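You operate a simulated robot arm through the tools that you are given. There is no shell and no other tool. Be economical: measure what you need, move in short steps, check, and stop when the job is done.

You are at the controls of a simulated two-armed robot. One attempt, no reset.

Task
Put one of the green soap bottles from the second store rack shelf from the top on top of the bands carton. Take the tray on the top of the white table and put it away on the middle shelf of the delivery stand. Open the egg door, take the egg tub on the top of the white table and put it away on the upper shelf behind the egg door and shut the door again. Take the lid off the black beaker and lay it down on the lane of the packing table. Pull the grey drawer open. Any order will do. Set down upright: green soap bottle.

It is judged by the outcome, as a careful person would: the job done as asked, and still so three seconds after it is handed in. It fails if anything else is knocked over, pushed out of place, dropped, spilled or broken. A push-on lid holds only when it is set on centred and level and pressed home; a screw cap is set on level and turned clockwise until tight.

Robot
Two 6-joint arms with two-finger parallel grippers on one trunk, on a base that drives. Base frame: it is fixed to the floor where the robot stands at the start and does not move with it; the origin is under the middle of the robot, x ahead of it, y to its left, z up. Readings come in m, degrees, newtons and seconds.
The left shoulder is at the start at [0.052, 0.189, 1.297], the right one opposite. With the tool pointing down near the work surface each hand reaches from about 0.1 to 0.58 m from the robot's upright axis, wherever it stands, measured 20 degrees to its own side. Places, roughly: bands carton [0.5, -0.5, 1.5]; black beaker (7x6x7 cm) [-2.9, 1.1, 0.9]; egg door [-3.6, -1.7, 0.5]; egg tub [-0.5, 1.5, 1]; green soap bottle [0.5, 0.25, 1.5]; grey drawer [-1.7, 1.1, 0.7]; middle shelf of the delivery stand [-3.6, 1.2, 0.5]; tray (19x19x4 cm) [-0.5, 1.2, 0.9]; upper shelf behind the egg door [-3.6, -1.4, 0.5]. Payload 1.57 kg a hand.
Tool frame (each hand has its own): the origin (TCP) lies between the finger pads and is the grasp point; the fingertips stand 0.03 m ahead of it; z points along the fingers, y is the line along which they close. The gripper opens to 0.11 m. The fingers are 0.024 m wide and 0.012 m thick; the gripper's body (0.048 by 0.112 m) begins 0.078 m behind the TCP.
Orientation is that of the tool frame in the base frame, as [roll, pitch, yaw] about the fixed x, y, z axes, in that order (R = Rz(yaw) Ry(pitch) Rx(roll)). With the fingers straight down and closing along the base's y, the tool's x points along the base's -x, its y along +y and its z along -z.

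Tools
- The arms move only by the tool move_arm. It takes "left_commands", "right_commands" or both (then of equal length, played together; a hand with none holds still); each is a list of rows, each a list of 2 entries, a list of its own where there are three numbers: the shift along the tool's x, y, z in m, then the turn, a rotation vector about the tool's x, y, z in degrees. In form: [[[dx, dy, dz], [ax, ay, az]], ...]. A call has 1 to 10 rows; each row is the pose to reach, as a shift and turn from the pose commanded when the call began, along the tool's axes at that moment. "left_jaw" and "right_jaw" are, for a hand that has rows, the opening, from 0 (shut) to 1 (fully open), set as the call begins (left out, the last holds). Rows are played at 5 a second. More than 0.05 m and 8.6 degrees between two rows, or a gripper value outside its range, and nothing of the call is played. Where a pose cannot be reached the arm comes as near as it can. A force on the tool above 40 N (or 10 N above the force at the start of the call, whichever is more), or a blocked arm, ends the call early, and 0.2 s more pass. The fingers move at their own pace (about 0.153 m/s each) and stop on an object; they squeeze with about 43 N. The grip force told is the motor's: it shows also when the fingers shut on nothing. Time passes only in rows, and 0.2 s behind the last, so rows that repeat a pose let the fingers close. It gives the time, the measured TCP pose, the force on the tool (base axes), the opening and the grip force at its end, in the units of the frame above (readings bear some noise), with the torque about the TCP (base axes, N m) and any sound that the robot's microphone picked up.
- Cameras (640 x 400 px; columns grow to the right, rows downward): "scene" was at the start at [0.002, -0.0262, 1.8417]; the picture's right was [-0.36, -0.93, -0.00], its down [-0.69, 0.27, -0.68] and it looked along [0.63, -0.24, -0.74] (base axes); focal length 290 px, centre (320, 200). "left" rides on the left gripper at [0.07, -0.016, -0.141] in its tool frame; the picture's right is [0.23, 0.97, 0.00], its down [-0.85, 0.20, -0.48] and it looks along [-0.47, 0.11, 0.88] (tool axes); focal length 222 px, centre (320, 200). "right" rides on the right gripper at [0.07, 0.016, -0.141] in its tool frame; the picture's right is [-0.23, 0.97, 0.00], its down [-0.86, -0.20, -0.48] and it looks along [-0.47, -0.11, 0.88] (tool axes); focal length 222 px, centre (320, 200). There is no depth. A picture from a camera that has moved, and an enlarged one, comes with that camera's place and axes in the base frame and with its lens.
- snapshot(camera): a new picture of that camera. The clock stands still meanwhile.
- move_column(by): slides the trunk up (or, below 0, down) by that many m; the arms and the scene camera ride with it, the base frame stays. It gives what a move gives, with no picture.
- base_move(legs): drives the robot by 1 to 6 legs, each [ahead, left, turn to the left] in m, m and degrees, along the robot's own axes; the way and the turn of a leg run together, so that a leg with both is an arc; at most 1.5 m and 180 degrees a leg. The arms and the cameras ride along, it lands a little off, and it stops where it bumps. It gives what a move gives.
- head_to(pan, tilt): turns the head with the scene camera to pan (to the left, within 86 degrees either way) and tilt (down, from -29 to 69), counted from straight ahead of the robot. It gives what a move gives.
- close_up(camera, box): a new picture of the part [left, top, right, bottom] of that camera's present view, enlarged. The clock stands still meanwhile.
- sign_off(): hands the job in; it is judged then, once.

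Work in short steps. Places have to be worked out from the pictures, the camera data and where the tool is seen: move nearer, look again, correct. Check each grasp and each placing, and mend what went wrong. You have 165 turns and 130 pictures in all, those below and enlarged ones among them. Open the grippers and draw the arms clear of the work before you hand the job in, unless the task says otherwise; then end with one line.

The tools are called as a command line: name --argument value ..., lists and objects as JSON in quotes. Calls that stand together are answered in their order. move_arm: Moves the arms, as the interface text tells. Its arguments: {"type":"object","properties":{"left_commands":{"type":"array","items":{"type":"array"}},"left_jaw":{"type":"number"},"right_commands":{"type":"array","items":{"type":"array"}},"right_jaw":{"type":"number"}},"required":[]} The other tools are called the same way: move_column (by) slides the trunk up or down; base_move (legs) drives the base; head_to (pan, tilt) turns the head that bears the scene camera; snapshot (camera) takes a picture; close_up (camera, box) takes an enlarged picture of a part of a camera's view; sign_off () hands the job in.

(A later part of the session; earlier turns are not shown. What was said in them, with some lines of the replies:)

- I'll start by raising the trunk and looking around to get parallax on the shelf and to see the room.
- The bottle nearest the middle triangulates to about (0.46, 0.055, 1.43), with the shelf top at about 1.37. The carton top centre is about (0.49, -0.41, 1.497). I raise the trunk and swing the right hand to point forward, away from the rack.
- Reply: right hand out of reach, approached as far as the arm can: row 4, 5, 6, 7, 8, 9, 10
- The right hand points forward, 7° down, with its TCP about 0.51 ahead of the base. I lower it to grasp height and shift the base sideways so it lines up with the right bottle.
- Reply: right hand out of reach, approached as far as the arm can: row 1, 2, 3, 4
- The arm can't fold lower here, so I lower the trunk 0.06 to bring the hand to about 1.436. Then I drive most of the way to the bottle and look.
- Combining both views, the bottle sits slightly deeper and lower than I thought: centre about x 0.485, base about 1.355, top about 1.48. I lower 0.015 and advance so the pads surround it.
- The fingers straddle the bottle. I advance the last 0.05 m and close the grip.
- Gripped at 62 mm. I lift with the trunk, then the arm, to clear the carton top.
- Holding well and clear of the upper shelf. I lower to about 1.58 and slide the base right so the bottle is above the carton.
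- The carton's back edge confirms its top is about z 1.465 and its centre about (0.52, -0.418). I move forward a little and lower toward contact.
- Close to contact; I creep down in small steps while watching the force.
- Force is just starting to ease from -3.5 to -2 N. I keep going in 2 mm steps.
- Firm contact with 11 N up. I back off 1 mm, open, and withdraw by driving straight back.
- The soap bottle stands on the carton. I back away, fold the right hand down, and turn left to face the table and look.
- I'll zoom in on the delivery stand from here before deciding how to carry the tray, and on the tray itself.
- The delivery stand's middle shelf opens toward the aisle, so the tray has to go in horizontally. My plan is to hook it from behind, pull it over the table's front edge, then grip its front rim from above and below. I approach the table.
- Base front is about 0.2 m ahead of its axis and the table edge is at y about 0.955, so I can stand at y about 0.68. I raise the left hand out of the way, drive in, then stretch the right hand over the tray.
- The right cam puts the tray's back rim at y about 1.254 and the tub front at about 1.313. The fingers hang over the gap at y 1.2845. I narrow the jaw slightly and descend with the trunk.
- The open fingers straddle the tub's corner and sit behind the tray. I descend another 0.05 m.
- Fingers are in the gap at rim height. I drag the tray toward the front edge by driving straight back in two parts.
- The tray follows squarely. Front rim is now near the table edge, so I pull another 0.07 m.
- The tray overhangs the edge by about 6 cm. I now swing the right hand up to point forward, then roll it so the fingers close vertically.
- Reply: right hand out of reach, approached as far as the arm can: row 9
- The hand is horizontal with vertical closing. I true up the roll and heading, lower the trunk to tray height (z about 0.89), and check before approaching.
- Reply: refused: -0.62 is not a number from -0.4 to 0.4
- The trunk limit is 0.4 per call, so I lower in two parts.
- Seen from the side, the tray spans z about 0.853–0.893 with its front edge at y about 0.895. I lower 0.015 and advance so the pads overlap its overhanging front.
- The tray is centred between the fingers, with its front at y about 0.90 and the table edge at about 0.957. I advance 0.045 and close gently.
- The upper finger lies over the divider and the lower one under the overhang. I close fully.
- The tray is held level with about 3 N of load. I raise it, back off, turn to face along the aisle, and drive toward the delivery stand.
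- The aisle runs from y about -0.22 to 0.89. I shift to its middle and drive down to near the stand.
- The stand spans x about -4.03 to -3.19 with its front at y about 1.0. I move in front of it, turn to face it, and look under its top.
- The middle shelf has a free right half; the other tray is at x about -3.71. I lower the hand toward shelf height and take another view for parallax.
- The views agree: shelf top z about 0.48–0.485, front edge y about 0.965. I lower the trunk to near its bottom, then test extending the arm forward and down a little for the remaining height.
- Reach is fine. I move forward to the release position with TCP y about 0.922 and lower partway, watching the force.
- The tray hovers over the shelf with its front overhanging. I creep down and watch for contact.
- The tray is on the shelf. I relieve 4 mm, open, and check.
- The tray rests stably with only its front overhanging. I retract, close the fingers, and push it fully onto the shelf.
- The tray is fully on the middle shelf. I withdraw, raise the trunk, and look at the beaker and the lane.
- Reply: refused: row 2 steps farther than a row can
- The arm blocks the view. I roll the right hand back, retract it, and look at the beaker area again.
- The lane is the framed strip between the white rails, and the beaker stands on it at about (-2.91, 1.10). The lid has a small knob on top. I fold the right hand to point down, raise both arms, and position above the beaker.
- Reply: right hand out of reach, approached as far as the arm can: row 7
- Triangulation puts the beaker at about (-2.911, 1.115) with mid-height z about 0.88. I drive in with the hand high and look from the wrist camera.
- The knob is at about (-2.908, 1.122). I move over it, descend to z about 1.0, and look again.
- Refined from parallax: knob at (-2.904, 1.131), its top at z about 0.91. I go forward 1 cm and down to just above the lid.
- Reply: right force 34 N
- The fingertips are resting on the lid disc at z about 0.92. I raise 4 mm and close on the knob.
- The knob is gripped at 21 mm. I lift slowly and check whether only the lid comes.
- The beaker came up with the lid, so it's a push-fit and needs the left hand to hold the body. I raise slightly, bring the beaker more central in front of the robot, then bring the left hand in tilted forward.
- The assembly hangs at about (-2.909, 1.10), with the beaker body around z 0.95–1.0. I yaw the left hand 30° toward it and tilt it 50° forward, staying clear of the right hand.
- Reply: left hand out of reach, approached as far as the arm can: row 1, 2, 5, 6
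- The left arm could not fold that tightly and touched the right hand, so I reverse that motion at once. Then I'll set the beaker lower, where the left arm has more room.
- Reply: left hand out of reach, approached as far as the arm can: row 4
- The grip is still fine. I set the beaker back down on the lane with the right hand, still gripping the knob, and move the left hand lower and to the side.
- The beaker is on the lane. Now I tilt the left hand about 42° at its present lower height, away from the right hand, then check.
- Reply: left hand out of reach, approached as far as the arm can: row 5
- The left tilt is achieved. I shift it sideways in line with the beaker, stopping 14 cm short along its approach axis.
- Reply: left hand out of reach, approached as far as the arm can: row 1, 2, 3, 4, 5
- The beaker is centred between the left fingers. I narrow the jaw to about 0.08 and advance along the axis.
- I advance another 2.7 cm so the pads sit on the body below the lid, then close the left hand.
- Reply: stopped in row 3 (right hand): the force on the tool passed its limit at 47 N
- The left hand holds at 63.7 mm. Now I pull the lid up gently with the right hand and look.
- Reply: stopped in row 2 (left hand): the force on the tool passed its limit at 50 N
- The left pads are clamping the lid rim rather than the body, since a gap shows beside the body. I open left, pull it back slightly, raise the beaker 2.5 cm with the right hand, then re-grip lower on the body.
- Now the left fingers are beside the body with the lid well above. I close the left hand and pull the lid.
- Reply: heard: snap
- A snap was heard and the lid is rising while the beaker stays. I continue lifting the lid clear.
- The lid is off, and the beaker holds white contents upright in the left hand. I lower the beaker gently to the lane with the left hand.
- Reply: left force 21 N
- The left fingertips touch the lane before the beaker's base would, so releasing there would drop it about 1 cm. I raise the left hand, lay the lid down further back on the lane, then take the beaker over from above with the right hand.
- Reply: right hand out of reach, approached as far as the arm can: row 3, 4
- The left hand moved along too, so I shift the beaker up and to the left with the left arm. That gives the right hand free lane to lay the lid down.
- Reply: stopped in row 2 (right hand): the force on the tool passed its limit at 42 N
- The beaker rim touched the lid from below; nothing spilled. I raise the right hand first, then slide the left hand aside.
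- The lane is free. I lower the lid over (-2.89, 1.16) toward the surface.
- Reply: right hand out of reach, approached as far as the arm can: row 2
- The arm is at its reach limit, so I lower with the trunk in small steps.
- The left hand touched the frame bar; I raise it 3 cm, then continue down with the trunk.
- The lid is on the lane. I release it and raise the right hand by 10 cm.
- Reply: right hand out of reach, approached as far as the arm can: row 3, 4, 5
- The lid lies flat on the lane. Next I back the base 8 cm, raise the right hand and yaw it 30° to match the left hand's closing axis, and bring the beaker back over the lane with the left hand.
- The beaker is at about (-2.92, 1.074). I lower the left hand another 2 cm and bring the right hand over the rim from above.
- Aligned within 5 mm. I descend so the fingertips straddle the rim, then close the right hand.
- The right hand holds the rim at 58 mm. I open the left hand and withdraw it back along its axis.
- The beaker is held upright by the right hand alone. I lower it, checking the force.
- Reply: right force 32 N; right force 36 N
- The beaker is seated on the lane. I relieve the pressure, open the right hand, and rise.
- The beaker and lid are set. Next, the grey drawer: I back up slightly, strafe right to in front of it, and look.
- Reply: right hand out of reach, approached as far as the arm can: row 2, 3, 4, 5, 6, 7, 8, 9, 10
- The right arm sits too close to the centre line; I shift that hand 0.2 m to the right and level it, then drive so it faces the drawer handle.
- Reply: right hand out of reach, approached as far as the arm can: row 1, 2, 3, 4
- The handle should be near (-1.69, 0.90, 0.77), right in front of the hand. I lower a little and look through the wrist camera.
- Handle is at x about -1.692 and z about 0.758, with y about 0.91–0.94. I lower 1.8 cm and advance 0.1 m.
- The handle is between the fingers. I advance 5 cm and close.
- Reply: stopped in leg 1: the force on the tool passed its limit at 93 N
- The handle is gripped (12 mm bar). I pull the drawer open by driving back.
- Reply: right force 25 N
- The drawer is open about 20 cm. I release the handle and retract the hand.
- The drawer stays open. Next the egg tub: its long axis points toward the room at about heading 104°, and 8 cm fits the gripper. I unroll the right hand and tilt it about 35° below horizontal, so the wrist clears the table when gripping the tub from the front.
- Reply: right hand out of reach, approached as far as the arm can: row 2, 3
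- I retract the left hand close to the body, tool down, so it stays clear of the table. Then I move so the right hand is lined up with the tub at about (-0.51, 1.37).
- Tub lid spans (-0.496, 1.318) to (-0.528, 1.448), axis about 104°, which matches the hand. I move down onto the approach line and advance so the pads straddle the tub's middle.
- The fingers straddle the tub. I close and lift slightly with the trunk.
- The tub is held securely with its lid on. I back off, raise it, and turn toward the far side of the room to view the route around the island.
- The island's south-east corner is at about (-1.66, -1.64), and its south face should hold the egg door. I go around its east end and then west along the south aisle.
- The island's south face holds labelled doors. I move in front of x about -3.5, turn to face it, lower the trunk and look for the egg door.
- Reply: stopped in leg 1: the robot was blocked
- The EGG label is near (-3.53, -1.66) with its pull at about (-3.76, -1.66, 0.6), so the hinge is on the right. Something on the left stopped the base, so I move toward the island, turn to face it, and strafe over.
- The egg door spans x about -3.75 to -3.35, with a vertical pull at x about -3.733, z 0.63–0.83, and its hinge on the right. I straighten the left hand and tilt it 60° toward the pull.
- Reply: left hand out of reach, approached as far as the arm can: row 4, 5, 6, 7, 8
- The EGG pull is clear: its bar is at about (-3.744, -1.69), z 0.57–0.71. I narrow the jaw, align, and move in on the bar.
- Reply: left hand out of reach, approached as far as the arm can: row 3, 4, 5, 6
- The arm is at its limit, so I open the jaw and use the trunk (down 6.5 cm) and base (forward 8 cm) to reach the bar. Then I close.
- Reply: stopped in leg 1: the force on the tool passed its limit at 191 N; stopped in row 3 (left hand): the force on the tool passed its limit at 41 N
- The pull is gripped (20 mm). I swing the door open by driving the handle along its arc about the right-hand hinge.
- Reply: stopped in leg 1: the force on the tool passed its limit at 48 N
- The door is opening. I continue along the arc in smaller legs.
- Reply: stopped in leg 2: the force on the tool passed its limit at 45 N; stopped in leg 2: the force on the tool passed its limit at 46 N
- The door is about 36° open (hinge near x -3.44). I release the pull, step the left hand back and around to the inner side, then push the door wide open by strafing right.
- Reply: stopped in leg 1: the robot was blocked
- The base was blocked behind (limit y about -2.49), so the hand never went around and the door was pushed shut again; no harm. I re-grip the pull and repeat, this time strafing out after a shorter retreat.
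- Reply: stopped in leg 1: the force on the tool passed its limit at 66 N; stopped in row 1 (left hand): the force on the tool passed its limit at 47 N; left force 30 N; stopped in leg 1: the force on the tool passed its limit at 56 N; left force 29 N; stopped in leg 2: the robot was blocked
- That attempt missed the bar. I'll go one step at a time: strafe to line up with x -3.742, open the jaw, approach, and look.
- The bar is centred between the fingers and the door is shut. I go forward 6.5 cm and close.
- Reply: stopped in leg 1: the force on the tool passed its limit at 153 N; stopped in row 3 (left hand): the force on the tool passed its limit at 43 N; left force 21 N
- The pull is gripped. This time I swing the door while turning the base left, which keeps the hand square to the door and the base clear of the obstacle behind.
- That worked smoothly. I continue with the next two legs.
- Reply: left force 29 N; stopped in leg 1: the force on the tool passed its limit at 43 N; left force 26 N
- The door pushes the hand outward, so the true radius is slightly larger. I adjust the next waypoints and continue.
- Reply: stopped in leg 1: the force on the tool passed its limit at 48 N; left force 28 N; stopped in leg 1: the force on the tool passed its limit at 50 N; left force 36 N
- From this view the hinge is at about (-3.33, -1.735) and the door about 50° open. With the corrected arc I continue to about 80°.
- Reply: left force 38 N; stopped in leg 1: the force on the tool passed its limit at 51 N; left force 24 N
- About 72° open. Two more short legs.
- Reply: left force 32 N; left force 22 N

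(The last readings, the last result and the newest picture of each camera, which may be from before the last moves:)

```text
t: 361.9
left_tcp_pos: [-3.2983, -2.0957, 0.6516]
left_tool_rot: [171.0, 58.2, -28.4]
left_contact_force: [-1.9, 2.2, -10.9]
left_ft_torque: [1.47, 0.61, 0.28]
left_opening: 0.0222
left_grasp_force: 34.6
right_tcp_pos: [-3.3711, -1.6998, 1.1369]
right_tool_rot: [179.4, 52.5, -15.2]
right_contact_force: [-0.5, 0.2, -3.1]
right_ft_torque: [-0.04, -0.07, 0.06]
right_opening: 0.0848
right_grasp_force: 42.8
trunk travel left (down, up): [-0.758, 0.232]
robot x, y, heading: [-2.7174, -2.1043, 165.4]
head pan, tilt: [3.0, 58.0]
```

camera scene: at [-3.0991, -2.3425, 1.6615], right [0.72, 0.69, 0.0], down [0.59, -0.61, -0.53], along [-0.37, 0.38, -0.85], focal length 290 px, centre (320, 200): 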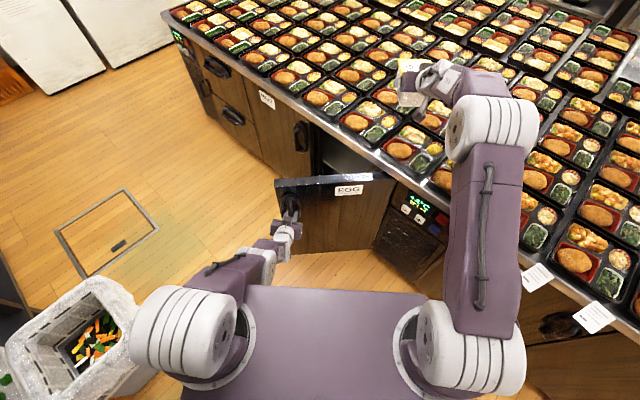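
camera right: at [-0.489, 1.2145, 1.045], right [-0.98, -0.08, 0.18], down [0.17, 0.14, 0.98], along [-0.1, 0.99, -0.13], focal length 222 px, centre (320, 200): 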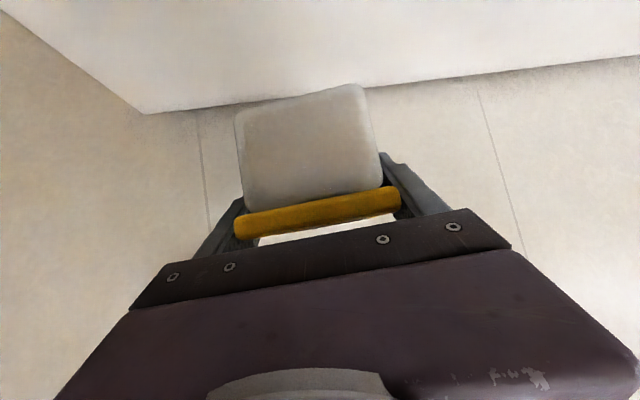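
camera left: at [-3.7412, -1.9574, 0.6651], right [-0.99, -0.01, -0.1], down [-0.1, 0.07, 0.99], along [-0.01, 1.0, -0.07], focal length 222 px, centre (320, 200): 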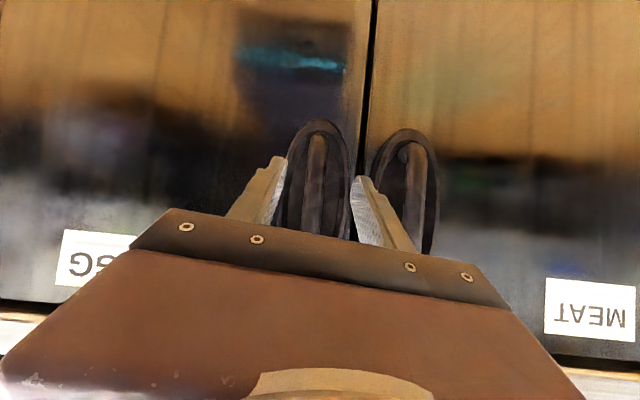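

The door stands about 95° open. I release the pull, back the hand off, and fold the left arm up close to the body.

move_arm --left_commands '[[[0, 0, 0], [0, 0, 0]], [[0, 0, 0], [0, 0, 0]]]' --left_jaw 0.7

base_move --legs '[[-0.14, 0, 0]]'

move_arm --left_commands '[[[-0.014, 0, -0.039], [0, 6.4, 0]], [[-0.029, 0, -0.079], [0, 12.8, 0]], [[-0.044, 0, -0.118], [0, 19.2, 0]], [[-0.059, 0, -0.157], [0, 25.6, 0]], [[-0.073, 0, -0.197], [0, 32, 0]], [[-0.088, 0, -0.236], [0, 38.4, 0]], [[-0.103, 0, -0.275], [0, 44.8, 0]], [[-0.117, 0, -0.315], [0, 51.2, 0]], [[-0.132, 0, -0.354], [0, 57.6, 0]]]'

head_to --pan 0 --tilt 48

snapshot --camera "scene"

```text
t: 362.5
left_tcp_pos: [-3.2971, -2.0948, 0.6549]
left_tool_rot: [170.9, 58.3, -28.3]
left_contact_force: [0.2, 0.0, -0.4]
left_ft_torque: [0.02, 0.03, 0.01]
left_opening: 0.077
left_grasp_force: 0.0
right_tcp_pos: [-3.37, -1.6985, 1.1387]
right_tool_rot: [179.5, 52.6, -15.3]
right_contact_force: [0.2, 0.0, -3.0]
right_ft_torque: [-0.01, -0.07, 0.0]
right_opening: 0.0848
right_grasp_force: 42.7
trunk travel left (down, up): [-0.758, 0.232]
robot x, y, heading: [-2.7149, -2.1057, 165.1]
head pan, tilt: [3.0, 58.0]
```

```text
t: 363.9
left_tcp_pos: [-3.1599, -2.1322, 0.6527]
left_tool_rot: [171.0, 58.2, -28.4]
left_contact_force: [-1.2, 0.7, 0.3]
left_ft_torque: [-0.01, -0.03, 0.03]
left_opening: 0.0769
left_grasp_force: 0.1
right_tcp_pos: [-3.2334, -1.7355, 1.1364]
right_tool_rot: [179.6, 52.6, -15.1]
right_contact_force: [-0.5, 0.2, -3.0]
right_ft_torque: [-0.03, -0.03, -0.01]
right_opening: 0.0846
right_grasp_force: 43.3
trunk travel left (down, up): [-0.758, 0.232]
robot x, y, heading: [-2.5794, -2.1423, 165.3]
head pan, tilt: [3.0, 58.0]
```

```text
t: 365.9
left_tcp_pos: [-2.9494, -2.1954, 0.9361]
left_tool_rot: [173.5, 4.6, -21.6]
left_contact_force: [0.0, -1.2, 0.3]
left_ft_torque: [-0.01, 0.07, 0.02]
left_opening: 0.0768
left_grasp_force: 0.1
left hand out of reach, approached as far as the arm can: row 9
right_tcp_pos: [-3.2314, -1.7362, 1.1388]
right_tool_rot: [179.5, 52.6, -15.1]
right_contact_force: [0.8, 0.1, -3.6]
right_ft_torque: [-0.05, -0.03, -0.01]
right_opening: 0.085
right_grasp_force: 42.7
trunk travel left (down, up): [-0.758, 0.232]
robot x, y, heading: [-2.5777, -2.1422, 165.3]
head pan, tilt: [3.0, 58.0]
```

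```text
t: 366.6
left_tcp_pos: [-2.9492, -2.1964, 0.9365]
left_tool_rot: [173.5, 4.5, -21.8]
left_contact_force: [0.8, 1.0, 0.1]
left_ft_torque: [-0.01, 0.0, 0.0]
left_opening: 0.0768
left_grasp_force: 0.1
right_tcp_pos: [-3.232, -1.7356, 1.1387]
right_tool_rot: [179.5, 52.6, -15.2]
right_contact_force: [-0.3, 0.1, -3.8]
right_ft_torque: [-0.05, -0.05, 0.01]
right_opening: 0.0849
right_grasp_force: 42.3
trunk travel left (down, up): [-0.758, 0.232]
robot x, y, heading: [-2.5745, -2.1439, 165.4]
head pan, tilt: [0.0, 48.0]
```

```text
6 pictures are left
camera scene: at [-2.5965, -2.1352, 1.6744], right [0.25, 0.97, 0.0], down [0.72, -0.19, -0.67], along [-0.65, 0.17, -0.74], focal length 290 px, centre (320, 200)
```

scene: 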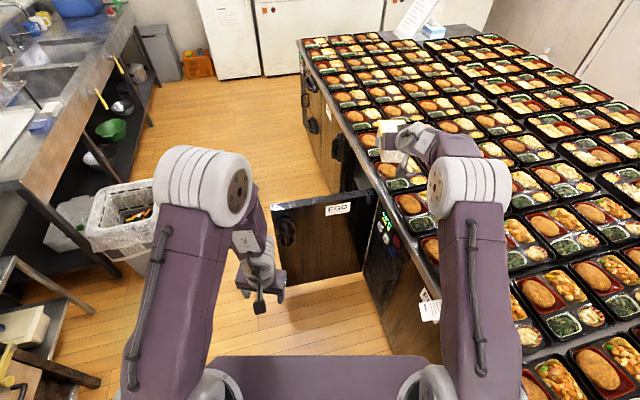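

The door stands open. I raise slightly, turn to face the island, back to y about -2.42, and strafe west past the door to face the opening.

move_column --by 0.1

base_move --legs '[[0, 0, -37], [0, 0, -38.4], [-0.27, 0, 0]]'

base_move --legs '[[0, 0.6, 0], [0, 0.6, 0]]'

```text
t: 367.9
left_tcp_pos: [-2.9497, -2.197, 1.0356]
left_tool_rot: [173.6, 4.4, -21.0]
left_contact_force: [-0.9, -0.4, -1.0]
left_ft_torque: [0.0, -0.01, -0.01]
left_opening: 0.0768
left_grasp_force: 0.1
right_tcp_pos: [-3.232, -1.7353, 1.2398]
right_tool_rot: [179.5, 52.7, -15.2]
right_contact_force: [0.3, 0.0, -3.2]
right_ft_torque: [-0.03, -0.08, -0.01]
right_opening: 0.0847
right_grasp_force: 42.5
trunk travel left (down, up): [-0.858, 0.132]
robot x, y, heading: [-2.5785, -2.1414, 165.5]
head pan, tilt: [0.0, 48.0]
```

```text
t: 373.3
left_tcp_pos: [-2.7225, -2.052, 1.0384]
left_tool_rot: [173.6, 4.7, -95.9]
left_contact_force: [-1.0, 0.0, 0.2]
left_ft_torque: [0.05, -0.01, -0.01]
left_opening: 0.0769
left_grasp_force: 0.0
right_tcp_pos: [-2.3503, -1.6601, 1.2394]
right_tool_rot: [179.3, 52.6, -90.1]
right_contact_force: [0.0, 0.5, -2.2]
right_ft_torque: [-0.08, -0.02, -0.03]
right_opening: 0.0845
right_grasp_force: 43.0
trunk travel left (down, up): [-0.858, 0.132]
robot x, y, heading: [-2.5678, -2.3966, 90.2]
head pan, tilt: [0.0, 48.0]
stopped in leg 3: the robot was blocked; the commanded pose is now the measured one
```

```text
t: 379.8
left_tcp_pos: [-3.9425, -2.0608, 1.0355]
left_tool_rot: [173.4, 4.5, -95.4]
left_contact_force: [0.8, -0.6, 0.7]
left_ft_torque: [0.04, 0.04, -0.01]
left_opening: 0.0771
left_grasp_force: 0.1
right_tcp_pos: [-3.5749, -1.6649, 1.2371]
right_tool_rot: [179.2, 52.4, -89.6]
right_contact_force: [0.3, 0.0, -2.8]
right_ft_torque: [-0.08, 0.04, 0.01]
right_opening: 0.0847
right_grasp_force: 42.8
trunk travel left (down, up): [-0.858, 0.132]
robot x, y, heading: [-3.7865, -2.4014, 91.0]
head pan, tilt: [0.0, 48.0]
```

I'm in front of the opening. I draw the right hand in and down, then back the base to the limit so the tub clears the counter edge, and look with the wrist camera while lowering.

move_arm --right_commands '[[[0.04, 0, 0], [0, 0, 0]], [[0.08, 0, 0], [0, 0, 0]], [[0.12, 0, 0], [0, 0, 0]], [[0.16, 0, 0], [0, 0, 0]], [[0.2, 0, 0], [0, 0, 0]], [[0.24, 0, 0], [0, 0, 0]], [[0.24, 0, 0], [0, 0, 0]]]'

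base_move --legs '[[-0.07, 0, -0.8]]'

```text
t: 381.4
left_tcp_pos: [-3.9434, -2.0617, 1.0352]
left_tool_rot: [173.6, 4.5, -95.3]
left_contact_force: [0.9, -0.2, -0.1]
left_ft_torque: [-0.04, 0.02, -0.01]
left_opening: 0.0772
left_grasp_force: 0.0
right_tcp_pos: [-3.5762, -1.8106, 1.0477]
right_tool_rot: [179.4, 52.5, -89.6]
right_contact_force: [-0.4, 0.1, -2.6]
right_ft_torque: [-0.04, 0.0, 0.0]
right_opening: 0.0849
right_grasp_force: 43.2
right hand out of reach, approached as far as the arm can: row 1, 2
trunk travel left (down, up): [-0.858, 0.132]
robot x, y, heading: [-3.7871, -2.4061, 91.3]
head pan, tilt: [0.0, 48.0]
```

```text
t: 382.4
left_tcp_pos: [-3.9388, -2.124, 1.0353]
left_tool_rot: [173.6, 4.2, -96.1]
left_contact_force: [-0.1, 0.4, -0.4]
left_ft_torque: [-0.06, 0.0, 0.02]
left_opening: 0.0771
left_grasp_force: 0.1
right_tcp_pos: [-3.5667, -1.8781, 1.0452]
right_tool_rot: [179.5, 52.1, -90.3]
right_contact_force: [0.7, 0.9, -3.3]
right_ft_torque: [-0.08, 0.0, -0.04]
right_opening: 0.0849
right_grasp_force: 42.7
trunk travel left (down, up): [-0.858, 0.132]
robot x, y, heading: [-3.7891, -2.4761, 90.3]
head pan, tilt: [0.0, 48.0]
```

The tub is clear of the counter edge. I lower 0.4 m and look into the cabinet.

move_column --by -0.38

head_to --pan -15 --tilt 35

snapshot --camera "scene"

```text
t: 386.1
left_tcp_pos: [-3.939, -2.1301, 0.6559]
left_tool_rot: [173.5, 4.5, -96.0]
left_contact_force: [-0.5, 0.5, 0.3]
left_ft_torque: [0.01, -0.02, 0.01]
left_opening: 0.0771
left_grasp_force: 0.1
right_tcp_pos: [-3.5686, -1.8829, 0.6677]
right_tool_rot: [179.4, 52.6, -90.3]
right_contact_force: [-0.2, -0.2, -2.7]
right_ft_torque: [-0.07, -0.03, 0.01]
right_opening: 0.0846
right_grasp_force: 42.7
trunk travel left (down, up): [-0.478, 0.512]
robot x, y, heading: [-3.7876, -2.4729, 90.0]
head pan, tilt: [0.0, 48.0]
```

```text
t: 386.8
left_tcp_pos: [-3.9379, -2.1301, 0.6566]
left_tool_rot: [173.6, 4.6, -96.0]
left_contact_force: [0.1, -0.8, -0.5]
left_ft_torque: [0.02, -0.01, -0.02]
left_opening: 0.077
left_grasp_force: 0.0
right_tcp_pos: [-3.568, -1.8847, 0.6694]
right_tool_rot: [179.5, 52.5, -90.3]
right_contact_force: [0.1, -0.7, -3.2]
right_ft_torque: [-0.05, -0.03, -0.02]
right_opening: 0.0846
right_grasp_force: 43.5
trunk travel left (down, up): [-0.478, 0.512]
robot x, y, heading: [-3.7864, -2.4741, 90.5]
head pan, tilt: [-15.0, 35.0]
```

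```text
5 pictures are left
camera scene: at [-3.7653, -2.4492, 1.4134], right [0.97, -0.25, 0.0], down [-0.15, -0.56, -0.82], along [0.21, 0.79, -0.57], focal length 290 px, centre (320, 200)
```

scene: 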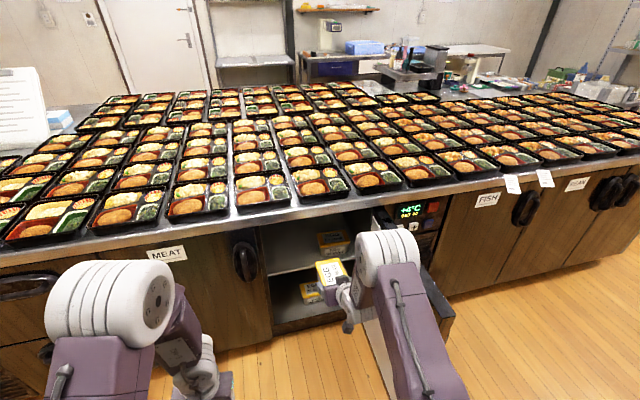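

Inside I see the upper shelf at z about 0.50, with another tub at x about -3.49. The free space is at x about -3.64. I shift left, level the tub, lower a bit, then drive in partway.

base_move --legs '[[0, 0.07, 0]]'

move_arm --right_commands '[[[0, 0, 0], [0, -2.1, 0]], [[0, 0, 0], [0, -2.1, 0]]]'

move_column --by -0.05

base_move --legs '[[0.12, 0, 0]]'

snapshot --camera "right"

```text
t: 387.9
left_tcp_pos: [-4.0065, -2.1304, 0.6561]
left_tool_rot: [173.7, 4.5, -95.9]
left_contact_force: [0.3, 0.3, 0.1]
left_ft_torque: [0.03, -0.05, 0.02]
left_opening: 0.077
left_grasp_force: 0.1
right_tcp_pos: [-3.6383, -1.8844, 0.6699]
right_tool_rot: [179.6, 52.5, -90.0]
right_contact_force: [0.2, -0.3, -2.7]
right_ft_torque: [-0.08, -0.02, -0.04]
right_opening: 0.085
right_grasp_force: 42.3
trunk travel left (down, up): [-0.478, 0.512]
robot x, y, heading: [-3.8551, -2.4733, 90.3]
head pan, tilt: [-15.0, 35.0]
```

```text
t: 388.4
left_tcp_pos: [-4.0069, -2.1297, 0.657]
left_tool_rot: [173.6, 4.5, -95.8]
left_contact_force: [-0.2, -1.1, -0.8]
left_ft_torque: [-0.02, 0.03, 0.03]
left_opening: 0.0772
left_grasp_force: 0.0
right_tcp_pos: [-3.6367, -1.8842, 0.6681]
right_tool_rot: [179.4, 54.5, -90.3]
right_contact_force: [0.8, -0.5, -3.6]
right_ft_torque: [-0.05, 0.0, -0.02]
right_opening: 0.0848
right_grasp_force: 42.9
trunk travel left (down, up): [-0.478, 0.512]
robot x, y, heading: [-3.8555, -2.4725, 90.4]
head pan, tilt: [-15.0, 35.0]
```

```text
t: 389.4
left_tcp_pos: [-4.0058, -2.1311, 0.6059]
left_tool_rot: [173.5, 4.5, -95.9]
left_contact_force: [0.2, -0.1, -0.7]
left_ft_torque: [-0.02, -0.01, -0.01]
left_opening: 0.077
left_grasp_force: 0.1
right_tcp_pos: [-3.6384, -1.884, 0.6182]
right_tool_rot: [179.4, 54.6, -90.2]
right_contact_force: [0.9, -0.1, -3.1]
right_ft_torque: [-0.09, -0.02, -0.07]
right_opening: 0.0848
right_grasp_force: 43.4
trunk travel left (down, up): [-0.428, 0.562]
robot x, y, heading: [-3.8551, -2.4718, 90.3]
head pan, tilt: [-15.0, 35.0]
```

```text
t: 390.6
left_tcp_pos: [-4.0099, -2.0113, 0.6057]
left_tool_rot: [173.4, 4.4, -95.7]
left_contact_force: [-0.3, -0.1, 0.2]
left_ft_torque: [-0.05, 0.04, 0.0]
left_opening: 0.0771
left_grasp_force: 0.1
right_tcp_pos: [-3.6415, -1.7639, 0.6168]
right_tool_rot: [179.4, 54.5, -90.0]
right_contact_force: [-0.1, 1.4, -3.0]
right_ft_torque: [-0.09, 0.01, 0.02]
right_opening: 0.0846
right_grasp_force: 42.9
trunk travel left (down, up): [-0.428, 0.562]
robot x, y, heading: [-3.8529, -2.3603, 90.8]
head pan, tilt: [-15.0, 35.0]
```

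```text
4 pictures are left
camera right: at [-3.6541, -1.919, 0.6428], right [-0.97, 0.12, 0.19], down [0.2, 0.11, 0.97], along [0.1, 0.99, -0.13], focal length 222 px, centre (320, 200)
```

right: 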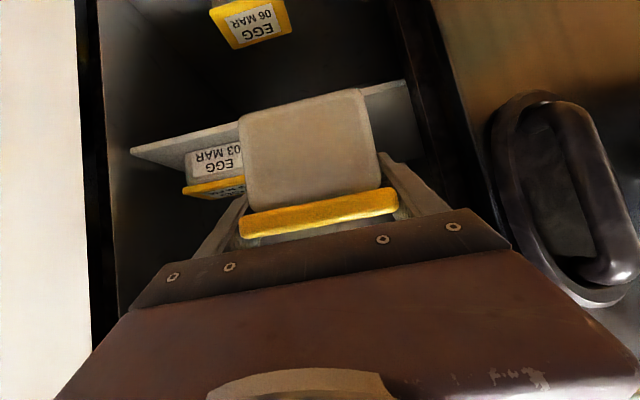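

The upper shelf front is at y about -1.64, z about 0.485, and the other tub is well to the right. I drive in 0.19 m and lower to near the shelf.

base_move --legs '[[0.19, 0, -0.5]]'

move_column --by -0.06

move_column --by -0.008

```text
t: 392.1
left_tcp_pos: [-4.0055, -1.8206, 0.6046]
left_tool_rot: [173.6, 4.4, -96.4]
left_contact_force: [-0.3, -0.7, -0.8]
left_ft_torque: [-0.02, 0.02, -0.03]
left_opening: 0.077
left_grasp_force: 0.2
right_tcp_pos: [-3.6351, -1.5767, 0.617]
right_tool_rot: [179.4, 54.5, -90.7]
right_contact_force: [-0.4, 0.1, -2.0]
right_ft_torque: [-0.08, 0.0, 0.03]
right_opening: 0.0847
right_grasp_force: 43.2
trunk travel left (down, up): [-0.428, 0.562]
robot x, y, heading: [-3.8617, -2.1702, 89.9]
head pan, tilt: [-15.0, 35.0]
```

```text
t: 393.1
left_tcp_pos: [-4.0051, -1.8212, 0.5458]
left_tool_rot: [173.6, 4.4, -96.4]
left_contact_force: [0.4, -0.6, -0.6]
left_ft_torque: [-0.01, 0.03, -0.01]
left_opening: 0.0772
left_grasp_force: 0.0
right_tcp_pos: [-3.6348, -1.577, 0.5585]
right_tool_rot: [179.4, 54.6, -90.7]
right_contact_force: [-0.8, 1.1, -3.2]
right_ft_torque: [-0.06, 0.04, -0.01]
right_opening: 0.085
right_grasp_force: 43.2
trunk travel left (down, up): [-0.368, 0.622]
robot x, y, heading: [-3.8557, -2.1672, 89.8]
head pan, tilt: [-15.0, 35.0]
```

```text
t: 393.7
left_tcp_pos: [-4.0065, -1.8212, 0.5371]
left_tool_rot: [173.7, 4.6, -96.4]
left_contact_force: [-0.3, 0.1, -0.2]
left_ft_torque: [-0.02, -0.02, -0.03]
left_opening: 0.0768
left_grasp_force: 0.0
right_tcp_pos: [-3.6362, -1.5761, 0.5495]
right_tool_rot: [179.4, 54.6, -90.6]
right_contact_force: [1.0, 0.8, -2.6]
right_ft_torque: [-0.11, 0.0, 0.05]
right_opening: 0.0849
right_grasp_force: 42.9
trunk travel left (down, up): [-0.36, 0.63]
robot x, y, heading: [-3.8591, -2.1674, 89.8]
head pan, tilt: [-15.0, 35.0]
```

Not yet in contact. I creep down in small steps.

move_column --by -0.006

move_column --by -0.004

move_column --by -0.004

```text
t: 394.3
left_tcp_pos: [-4.0063, -1.8212, 0.5306]
left_tool_rot: [173.5, 4.4, -96.4]
left_contact_force: [-0.7, -1.1, 0.0]
left_ft_torque: [-0.03, -0.01, -0.04]
left_opening: 0.0769
left_grasp_force: 0.0
right_tcp_pos: [-3.6349, -1.5776, 0.5441]
right_tool_rot: [179.4, 54.5, -90.7]
right_contact_force: [0.1, 0.6, -3.6]
right_ft_torque: [-0.07, -0.04, 0.03]
right_opening: 0.0847
right_grasp_force: 43.0
trunk travel left (down, up): [-0.354, 0.636]
robot x, y, heading: [-3.8574, -2.1678, 89.7]
head pan, tilt: [-15.0, 35.0]
```

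```text
t: 394.8
left_tcp_pos: [-4.0063, -1.821, 0.5277]
left_tool_rot: [173.6, 4.5, -96.4]
left_contact_force: [-1.2, -0.4, 0.3]
left_ft_torque: [-0.02, 0.01, 0.01]
left_opening: 0.0769
left_grasp_force: 0.1
right_tcp_pos: [-3.6355, -1.578, 0.5395]
right_tool_rot: [179.4, 54.6, -90.8]
right_contact_force: [0.6, -0.5, -3.1]
right_ft_torque: [-0.08, 0.0, 0.03]
right_opening: 0.0847
right_grasp_force: 43.7
trunk travel left (down, up): [-0.35, 0.64]
robot x, y, heading: [-3.8581, -2.1692, 90.0]
head pan, tilt: [-15.0, 35.0]
```

```text
t: 395.3
left_tcp_pos: [-4.005, -1.8206, 0.5237]
left_tool_rot: [173.5, 4.5, -96.5]
left_contact_force: [0.1, -0.4, -0.3]
left_ft_torque: [-0.03, 0.03, 0.0]
left_opening: 0.0768
left_grasp_force: 0.1
right_tcp_pos: [-3.6347, -1.5784, 0.5356]
right_tool_rot: [179.4, 54.6, -90.6]
right_contact_force: [0.3, -0.9, -3.5]
right_ft_torque: [-0.07, -0.03, 0.0]
right_opening: 0.0847
right_grasp_force: 43.3
trunk travel left (down, up): [-0.346, 0.644]
robot x, y, heading: [-3.8594, -2.1643, 90.0]
head pan, tilt: [-15.0, 35.0]
```

move_column --by -0.004

move_column --by -0.004

move_column --by -0.004

move_column --by -0.004

```text
t: 395.9
left_tcp_pos: [-4.0065, -1.8205, 0.5211]
left_tool_rot: [173.6, 4.5, -96.4]
left_contact_force: [-0.4, -0.3, -0.3]
left_ft_torque: [0.0, 0.01, -0.01]
left_opening: 0.0772
left_grasp_force: 0.1
right_tcp_pos: [-3.6342, -1.5758, 0.5329]
right_tool_rot: [179.5, 54.6, -90.7]
right_contact_force: [0.4, -1.4, -3.3]
right_ft_torque: [-0.07, -0.01, 0.01]
right_opening: 0.0851
right_grasp_force: 42.4
trunk travel left (down, up): [-0.342, 0.648]
robot x, y, heading: [-3.8583, -2.1673, 90.1]
head pan, tilt: [-15.0, 35.0]
```

```text
t: 396.4
left_tcp_pos: [-4.0059, -1.8214, 0.5157]
left_tool_rot: [173.7, 4.5, -96.4]
left_contact_force: [0.2, -0.6, 0.6]
left_ft_torque: [-0.02, -0.01, 0.03]
left_opening: 0.0769
left_grasp_force: 0.2
right_tcp_pos: [-3.6336, -1.5783, 0.5288]
right_tool_rot: [179.4, 54.6, -90.7]
right_contact_force: [0.0, 0.6, -2.5]
right_ft_torque: [-0.05, -0.03, 0.01]
right_opening: 0.085
right_grasp_force: 43.0
trunk travel left (down, up): [-0.338, 0.652]
robot x, y, heading: [-3.8547, -2.1675, 89.8]
head pan, tilt: [-15.0, 35.0]
```

```text
t: 396.9
left_tcp_pos: [-4.0062, -1.8205, 0.5122]
left_tool_rot: [173.6, 4.5, -96.4]
left_contact_force: [-0.3, -0.4, -0.2]
left_ft_torque: [0.03, 0.02, -0.02]
left_opening: 0.0774
left_grasp_force: 0.0
right_tcp_pos: [-3.6344, -1.5768, 0.524]
right_tool_rot: [179.4, 54.6, -90.7]
right_contact_force: [-0.6, -0.7, -3.6]
right_ft_torque: [-0.08, 0.03, -0.01]
right_opening: 0.0848
right_grasp_force: 42.9
trunk travel left (down, up): [-0.334, 0.656]
robot x, y, heading: [-3.8607, -2.1692, 90.0]
head pan, tilt: [-15.0, 35.0]
```

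```text
t: 397.4
left_tcp_pos: [-4.0058, -1.8222, 0.5082]
left_tool_rot: [173.5, 4.5, -96.3]
left_contact_force: [-0.6, 0.0, -0.6]
left_ft_torque: [0.02, -0.04, -0.03]
left_opening: 0.0769
left_grasp_force: 0.1
right_tcp_pos: [-3.6348, -1.5781, 0.5219]
right_tool_rot: [179.6, 54.9, -90.7]
right_contact_force: [0.6, -0.7, 5.6]
right_ft_torque: [0.69, -0.41, -0.06]
right_opening: 0.0848
right_grasp_force: 42.5
trunk travel left (down, up): [-0.33, 0.66]
robot x, y, heading: [-3.858, -2.1672, 90.2]
head pan, tilt: [-15.0, 35.0]
```

Contact: the force flipped to +5.6 N. I open the hand, withdraw straight back, and check.

move_arm --right_commands '[[[0, 0, 0], [0, 0, 0]], [[0, 0, 0], [0, 0, 0]], [[0, 0, 0], [0, 0, 0]]]' --right_jaw 1

base_move --legs '[[-0.29, 0, 0]]'

snapshot --camera "scene"

```text
t: 398.2
left_tcp_pos: [-4.0055, -1.8215, 0.5075]
left_tool_rot: [173.6, 4.5, -96.4]
left_contact_force: [0.2, 0.7, 0.3]
left_ft_torque: [-0.02, -0.01, 0.01]
left_opening: 0.0769
left_grasp_force: 0.0
right_tcp_pos: [-3.6346, -1.5773, 0.5197]
right_tool_rot: [179.4, 54.6, -90.6]
right_contact_force: [1.0, -0.6, -0.4]
right_ft_torque: [0.0, 0.01, 0.01]
right_opening: 0.11
right_grasp_force: 0.0
trunk travel left (down, up): [-0.33, 0.66]
robot x, y, heading: [-3.8636, -2.1659, 90.1]
head pan, tilt: [-15.0, 35.0]
```

```text
t: 400.3
left_tcp_pos: [-4.0083, -2.1152, 0.5077]
left_tool_rot: [173.5, 4.5, -95.9]
left_contact_force: [0.7, 0.1, -0.7]
left_ft_torque: [-0.01, -0.02, -0.01]
left_opening: 0.0768
left_grasp_force: 0.2
right_tcp_pos: [-3.6386, -1.8695, 0.52]
right_tool_rot: [179.3, 54.5, -90.3]
right_contact_force: [-0.5, 0.4, -1.0]
right_ft_torque: [-0.02, 0.03, 0.0]
right_opening: 0.1102
right_grasp_force: 0.1
trunk travel left (down, up): [-0.33, 0.66]
robot x, y, heading: [-3.8574, -2.4624, 90.4]
head pan, tilt: [-15.0, 35.0]
```

```text
3 pictures are left
camera scene: at [-3.835, -2.4353, 1.2655], right [0.97, -0.25, 0.0], down [-0.14, -0.55, -0.82], along [0.21, 0.79, -0.57], focal length 290 px, centre (320, 200)
```

scene: 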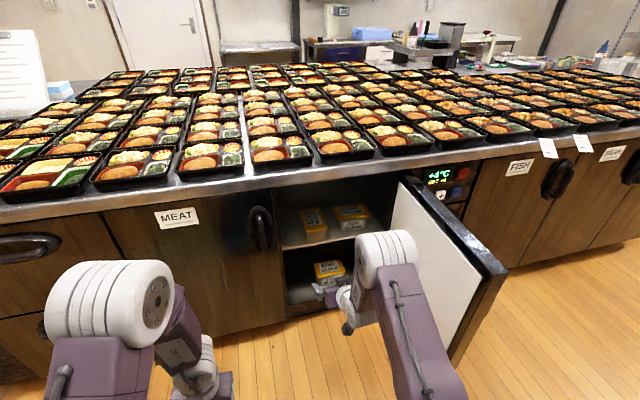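

The tub sits on the upper shelf beside the other one. Now the door: I raise the right hand above door height, strafe right past it, lower on its outer side, and push it shut.

move_arm --right_commands '[[[0, 0, 0], [0, 0, 0]], [[0, 0, 0], [0, 0, 0]], [[0, 0, 0], [0, 0, 0]]]' --right_jaw 0

move_column --by 0.4

move_column --by 0.08

base_move --legs '[[0.02, -0.52, 0]]'

```text
t: 401.1
left_tcp_pos: [-4.0084, -2.1152, 0.5079]
left_tool_rot: [173.5, 4.5, -95.9]
left_contact_force: [-0.4, -0.2, 0.4]
left_ft_torque: [0.02, -0.04, -0.02]
left_opening: 0.077
left_grasp_force: 0.2
right_tcp_pos: [-3.6378, -1.8699, 0.5197]
right_tool_rot: [179.4, 54.6, -90.2]
right_contact_force: [0.1, 0.6, 0.4]
right_ft_torque: [-0.03, -0.02, -0.02]
right_opening: 0.0001
right_grasp_force: 20.8
trunk travel left (down, up): [-0.33, 0.66]
robot x, y, heading: [-3.8614, -2.4563, 90.4]
head pan, tilt: [-15.0, 35.0]
```

```text
t: 404.9
left_tcp_pos: [-4.0076, -2.1149, 0.9079]
left_tool_rot: [173.7, 4.5, -95.9]
left_contact_force: [0.0, 0.3, 0.1]
left_ft_torque: [-0.03, 0.0, 0.0]
left_opening: 0.0769
left_grasp_force: 0.0
right_tcp_pos: [-3.6395, -1.8678, 0.92]
right_tool_rot: [179.4, 54.7, -90.3]
right_contact_force: [-0.1, 0.4, 0.2]
right_ft_torque: [-0.02, -0.02, -0.01]
right_opening: 0.0
right_grasp_force: 21.4
trunk travel left (down, up): [-0.73, 0.26]
robot x, y, heading: [-3.8585, -2.4626, 90.5]
head pan, tilt: [-15.0, 35.0]
```

```text
t: 406.1
left_tcp_pos: [-4.0097, -2.1149, 0.9884]
left_tool_rot: [173.7, 4.6, -96.0]
left_contact_force: [0.1, -0.5, 0.5]
left_ft_torque: [0.01, 0.0, -0.01]
left_opening: 0.0772
left_grasp_force: 0.1
right_tcp_pos: [-3.6391, -1.8692, 1.0008]
right_tool_rot: [179.3, 54.6, -90.2]
right_contact_force: [0.2, 0.6, 0.1]
right_ft_torque: [0.01, -0.02, 0.0]
right_opening: 0.0
right_grasp_force: 21.4
trunk travel left (down, up): [-0.81, 0.18]
robot x, y, heading: [-3.8572, -2.4574, 90.6]
head pan, tilt: [-15.0, 35.0]
```

```text
t: 409.0
left_tcp_pos: [-3.4965, -2.092, 0.9881]
left_tool_rot: [173.5, 4.5, -96.6]
left_contact_force: [-0.7, -0.1, -0.8]
left_ft_torque: [-0.05, 0.04, 0.02]
left_opening: 0.0769
left_grasp_force: 0.0
right_tcp_pos: [-3.1247, -1.8506, 1.0009]
right_tool_rot: [179.5, 54.6, -90.8]
right_contact_force: [-0.3, -1.0, 0.5]
right_ft_torque: [-0.02, 0.02, 0.0]
right_opening: 0.0
right_grasp_force: 21.2
trunk travel left (down, up): [-0.81, 0.18]
robot x, y, heading: [-3.3513, -2.4398, 90.1]
head pan, tilt: [-15.0, 35.0]
```

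I'm past the door. I retract the left hand toward the body so the swinging door can't touch it, then lower the right hand on the door's outer side.

move_arm --left_commands '[[[0.04, 0, 0], [0, 0, 0]], [[0.08, 0, 0], [0, 0, 0]], [[0.12, 0, 0], [0, 0, 0]], [[0.16, 0, 0], [0, 0, 0]]]' --left_jaw 0

move_column --by -0.38

base_move --legs '[[0, 0.1, 0]]'

```text
t: 410.0
left_tcp_pos: [-3.4844, -2.1768, 0.9403]
left_tool_rot: [173.5, 4.4, -96.5]
left_contact_force: [0.1, 0.0, -0.4]
left_ft_torque: [0.05, 0.0, 0.02]
left_opening: 0.0001
left_grasp_force: 21.1
left hand out of reach, approached as far as the arm can: row 2, 3, 4
right_tcp_pos: [-3.1238, -1.8497, 1.0001]
right_tool_rot: [179.4, 54.6, -90.9]
right_contact_force: [0.4, -0.5, 0.5]
right_ft_torque: [-0.03, 0.01, -0.01]
right_opening: 0.0
right_grasp_force: 21.3
trunk travel left (down, up): [-0.81, 0.18]
robot x, y, heading: [-3.3458, -2.4374, 89.7]
head pan, tilt: [-15.0, 35.0]
```

```text
t: 413.7
left_tcp_pos: [-3.4831, -2.177, 0.5588]
left_tool_rot: [173.5, 4.4, -96.5]
left_contact_force: [-0.2, -0.9, -0.9]
left_ft_torque: [-0.01, 0.02, 0.0]
left_opening: 0.0
left_grasp_force: 21.7
right_tcp_pos: [-3.1235, -1.8496, 0.6192]
right_tool_rot: [179.5, 54.7, -90.8]
right_contact_force: [-0.2, 0.2, -0.6]
right_ft_torque: [0.02, 0.0, -0.05]
right_opening: 0.0
right_grasp_force: 21.8
trunk travel left (down, up): [-0.43, 0.56]
robot x, y, heading: [-3.3499, -2.4408, 89.8]
head pan, tilt: [-15.0, 35.0]
```

```text
t: 414.9
left_tcp_pos: [-3.5811, -2.1752, 0.559]
left_tool_rot: [173.6, 4.4, -96.6]
left_contact_force: [-0.6, 0.2, 0.6]
left_ft_torque: [-0.01, -0.01, -0.01]
left_opening: 0.0
left_grasp_force: 21.6
right_tcp_pos: [-3.2226, -1.8495, 0.6207]
right_tool_rot: [179.5, 54.6, -90.7]
right_contact_force: [-0.1, 0.1, 0.8]
right_ft_torque: [-0.02, 0.02, -0.05]
right_opening: 0.0
right_grasp_force: 21.2
trunk travel left (down, up): [-0.43, 0.56]
robot x, y, heading: [-3.4462, -2.4366, 89.8]
head pan, tilt: [-15.0, 35.0]
```

Clear so far. I keep strafing left to push the door.

base_move --legs '[[0, 0.12, 0]]'

base_move --legs '[[0, 0.12, 0]]'

base_move --legs '[[0, 0.12, 0]]'

```text
t: 416.1
left_tcp_pos: [-3.7033, -2.1756, 0.56]
left_tool_rot: [173.6, 4.4, -96.6]
left_contact_force: [-1.0, 0.0, 0.2]
left_ft_torque: [0.0, -0.03, 0.0]
left_opening: 0.0
left_grasp_force: 21.6
right_tcp_pos: [-3.3431, -1.8499, 0.6212]
right_tool_rot: [179.6, 54.6, -90.7]
right_contact_force: [0.5, -0.2, -0.4]
right_ft_torque: [0.02, 0.0, 0.0]
right_opening: 0.0002
right_grasp_force: 21.6
trunk travel left (down, up): [-0.43, 0.56]
robot x, y, heading: [-3.5698, -2.4381, 89.9]
head pan, tilt: [-15.0, 35.0]
```

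```text
t: 417.3
left_tcp_pos: [-3.8237, -2.1747, 0.5591]
left_tool_rot: [173.6, 4.5, -96.7]
left_contact_force: [-0.3, -0.1, -0.1]
left_ft_torque: [0.05, -0.04, -0.03]
left_opening: 0.0001
left_grasp_force: 21.7
right_tcp_pos: [-3.4636, -1.8483, 0.6201]
right_tool_rot: [179.6, 54.6, -90.8]
right_contact_force: [-0.8, 0.6, 0.1]
right_ft_torque: [0.0, 0.0, 0.01]
right_opening: 0.0
right_grasp_force: 21.3
trunk travel left (down, up): [-0.43, 0.56]
robot x, y, heading: [-3.6887, -2.4365, 89.6]
head pan, tilt: [-15.0, 35.0]
```

```text
t: 418.6
left_tcp_pos: [-3.9426, -2.1721, 0.5601]
left_tool_rot: [173.6, 4.4, -97.0]
left_contact_force: [0.1, 0.4, -0.6]
left_ft_torque: [0.01, -0.02, 0.03]
left_opening: 0.0
left_grasp_force: 21.3
right_tcp_pos: [-3.5794, -1.8503, 0.6197]
right_tool_rot: [179.6, 54.6, -91.1]
right_contact_force: [-0.2, 0.4, -0.3]
right_ft_torque: [0.02, -0.04, -0.03]
right_opening: 0.0
right_grasp_force: 21.6
trunk travel left (down, up): [-0.43, 0.56]
robot x, y, heading: [-3.8136, -2.437, 89.4]
head pan, tilt: [-15.0, 35.0]
```

No resistance was felt; I check where the door is.

snapshot --camera "scene"

```text
2 pictures are left
camera scene: at [-3.7879, -2.4107, 1.3655], right [0.96, -0.27, 0.0], down [-0.15, -0.55, -0.82], along [0.22, 0.79, -0.57], focal length 290 px, centre (320, 200)
```

scene: 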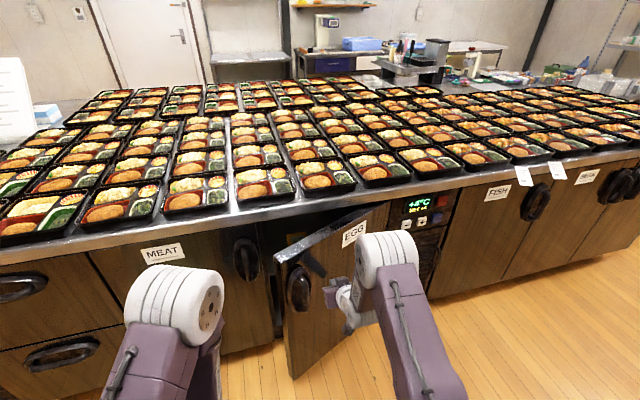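

The door is about 30° from closed with the hand outside it. I move toward its free side and push forward until it shuts.

base_move --legs '[[0.04, 0.06, 0], [0.06, 0, 0]]'

base_move --legs '[[0.04, 0, 0]]'

```text
t: 420.2
left_tcp_pos: [-3.9993, -2.0685, 0.5591]
left_tool_rot: [173.6, 4.2, -97.0]
left_contact_force: [0.8, 0.7, 0.8]
left_ft_torque: [-0.02, -0.02, 0.04]
left_opening: 0.0
left_grasp_force: 21.1
right_tcp_pos: [-3.6373, -1.7437, 0.6192]
right_tool_rot: [179.4, 54.6, -91.0]
right_contact_force: [0.3, 0.6, -1.2]
right_ft_torque: [0.02, 0.05, 0.02]
right_opening: 0.0001
right_grasp_force: 21.4
trunk travel left (down, up): [-0.43, 0.56]
robot x, y, heading: [-3.8651, -2.3293, 89.2]
head pan, tilt: [-15.0, 35.0]
```

```text
t: 421.1
left_tcp_pos: [-3.9995, -2.0464, 0.5597]
left_tool_rot: [173.5, 4.5, -96.9]
left_contact_force: [-0.1, -0.3, -0.1]
left_ft_torque: [0.0, 0.0, -0.02]
left_opening: 0.0
left_grasp_force: 21.5
right_tcp_pos: [-3.6361, -1.7283, 0.6196]
right_tool_rot: [179.4, 54.1, -91.1]
right_contact_force: [-1.0, -11.0, 5.9]
right_ft_torque: [0.07, 0.03, 0.06]
right_opening: 0.0
right_grasp_force: 20.6
trunk travel left (down, up): [-0.43, 0.56]
robot x, y, heading: [-3.8678, -2.3079, 89.0]
head pan, tilt: [-15.0, 35.0]
stopped in leg 1: the force on the tool passed its limit at 148 N (the readings are from after the stop); the commanded pose is now the measured one
```

A hard stop at TCP y -1.728, which is where the shut door was before. I back off and verify with a picture.

base_move --legs '[[-0.15, 0, 1]]'

close_up --camera "scene" --box '[130, 180, 450, 380]'

```text
t: 422.4
left_tcp_pos: [-4.005, -2.1981, 0.5605]
left_tool_rot: [173.4, 4.6, -95.9]
left_contact_force: [0.6, -0.7, 0.3]
left_ft_torque: [0.0, 0.0, 0.0]
left_opening: 0.0001
left_grasp_force: 21.0
right_tcp_pos: [-3.6472, -1.8719, 0.6183]
right_tool_rot: [179.4, 54.1, -90.3]
right_contact_force: [0.2, 0.1, 0.7]
right_ft_torque: [-0.03, -0.02, 0.0]
right_opening: 0.0
right_grasp_force: 21.5
trunk travel left (down, up): [-0.43, 0.56]
robot x, y, heading: [-3.8661, -2.4575, 90.4]
head pan, tilt: [-15.0, 35.0]
```

```text
2.00 times, centred on (290, 280) of scene
camera zoom: at [-3.844, -2.4342, 1.3655], right [0.97, -0.25, 0.0], down [-0.15, -0.55, -0.82], along [0.21, 0.79, -0.57], focal length 579 px, centre (380, 40)
```

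zoom: 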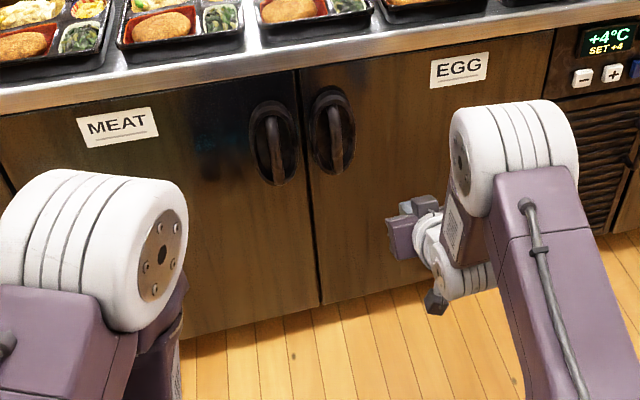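

The door is shut flush. I open both grippers, clear of the work, and hand in.

move_arm --left_commands '[[[0, 0, 0], [0, 0, 0]], [[0, 0, 0], [0, 0, 0]], [[0, 0, 0], [0, 0, 0]]]' --right_commands '[[[0, 0, 0], [0, 0, 0]], [[0, 0, 0], [0, 0, 0]], [[0, 0, 0], [0, 0, 0]]]' --left_jaw 1 --right_jaw 1

sign_off

```text
t: 423.2
left_tcp_pos: [-4.0039, -2.1976, 0.5594]
left_tool_rot: [173.5, 4.3, -95.8]
left_contact_force: [-0.9, 0.1, 0.3]
left_ft_torque: [-0.04, -0.03, -0.03]
left_opening: 0.1102
left_grasp_force: 0.1
right_tcp_pos: [-3.6473, -1.872, 0.6171]
right_tool_rot: [179.3, 53.9, -90.3]
right_contact_force: [0.1, 0.4, 0.3]
right_ft_torque: [0.02, 0.05, 0.0]
right_opening: 0.1098
right_grasp_force: 0.1
trunk travel left (down, up): [-0.43, 0.56]
robot x, y, heading: [-3.8652, -2.461, 90.1]
head pan, tilt: [-15.0, 35.0]
```

```text
The job is handed in.
```

All five parts are done and handed in: soap bottle upright on the bands carton, tray on the delivery stand's middle shelf, egg tub on the upper shelf with the door shut, beaker lid on the lane (beaker re-set a few centimetres from where it was), and grey drawer open about 20 cm; the base was stopped by obstacles a few times in the south aisle, and I saw nothing knocked over.
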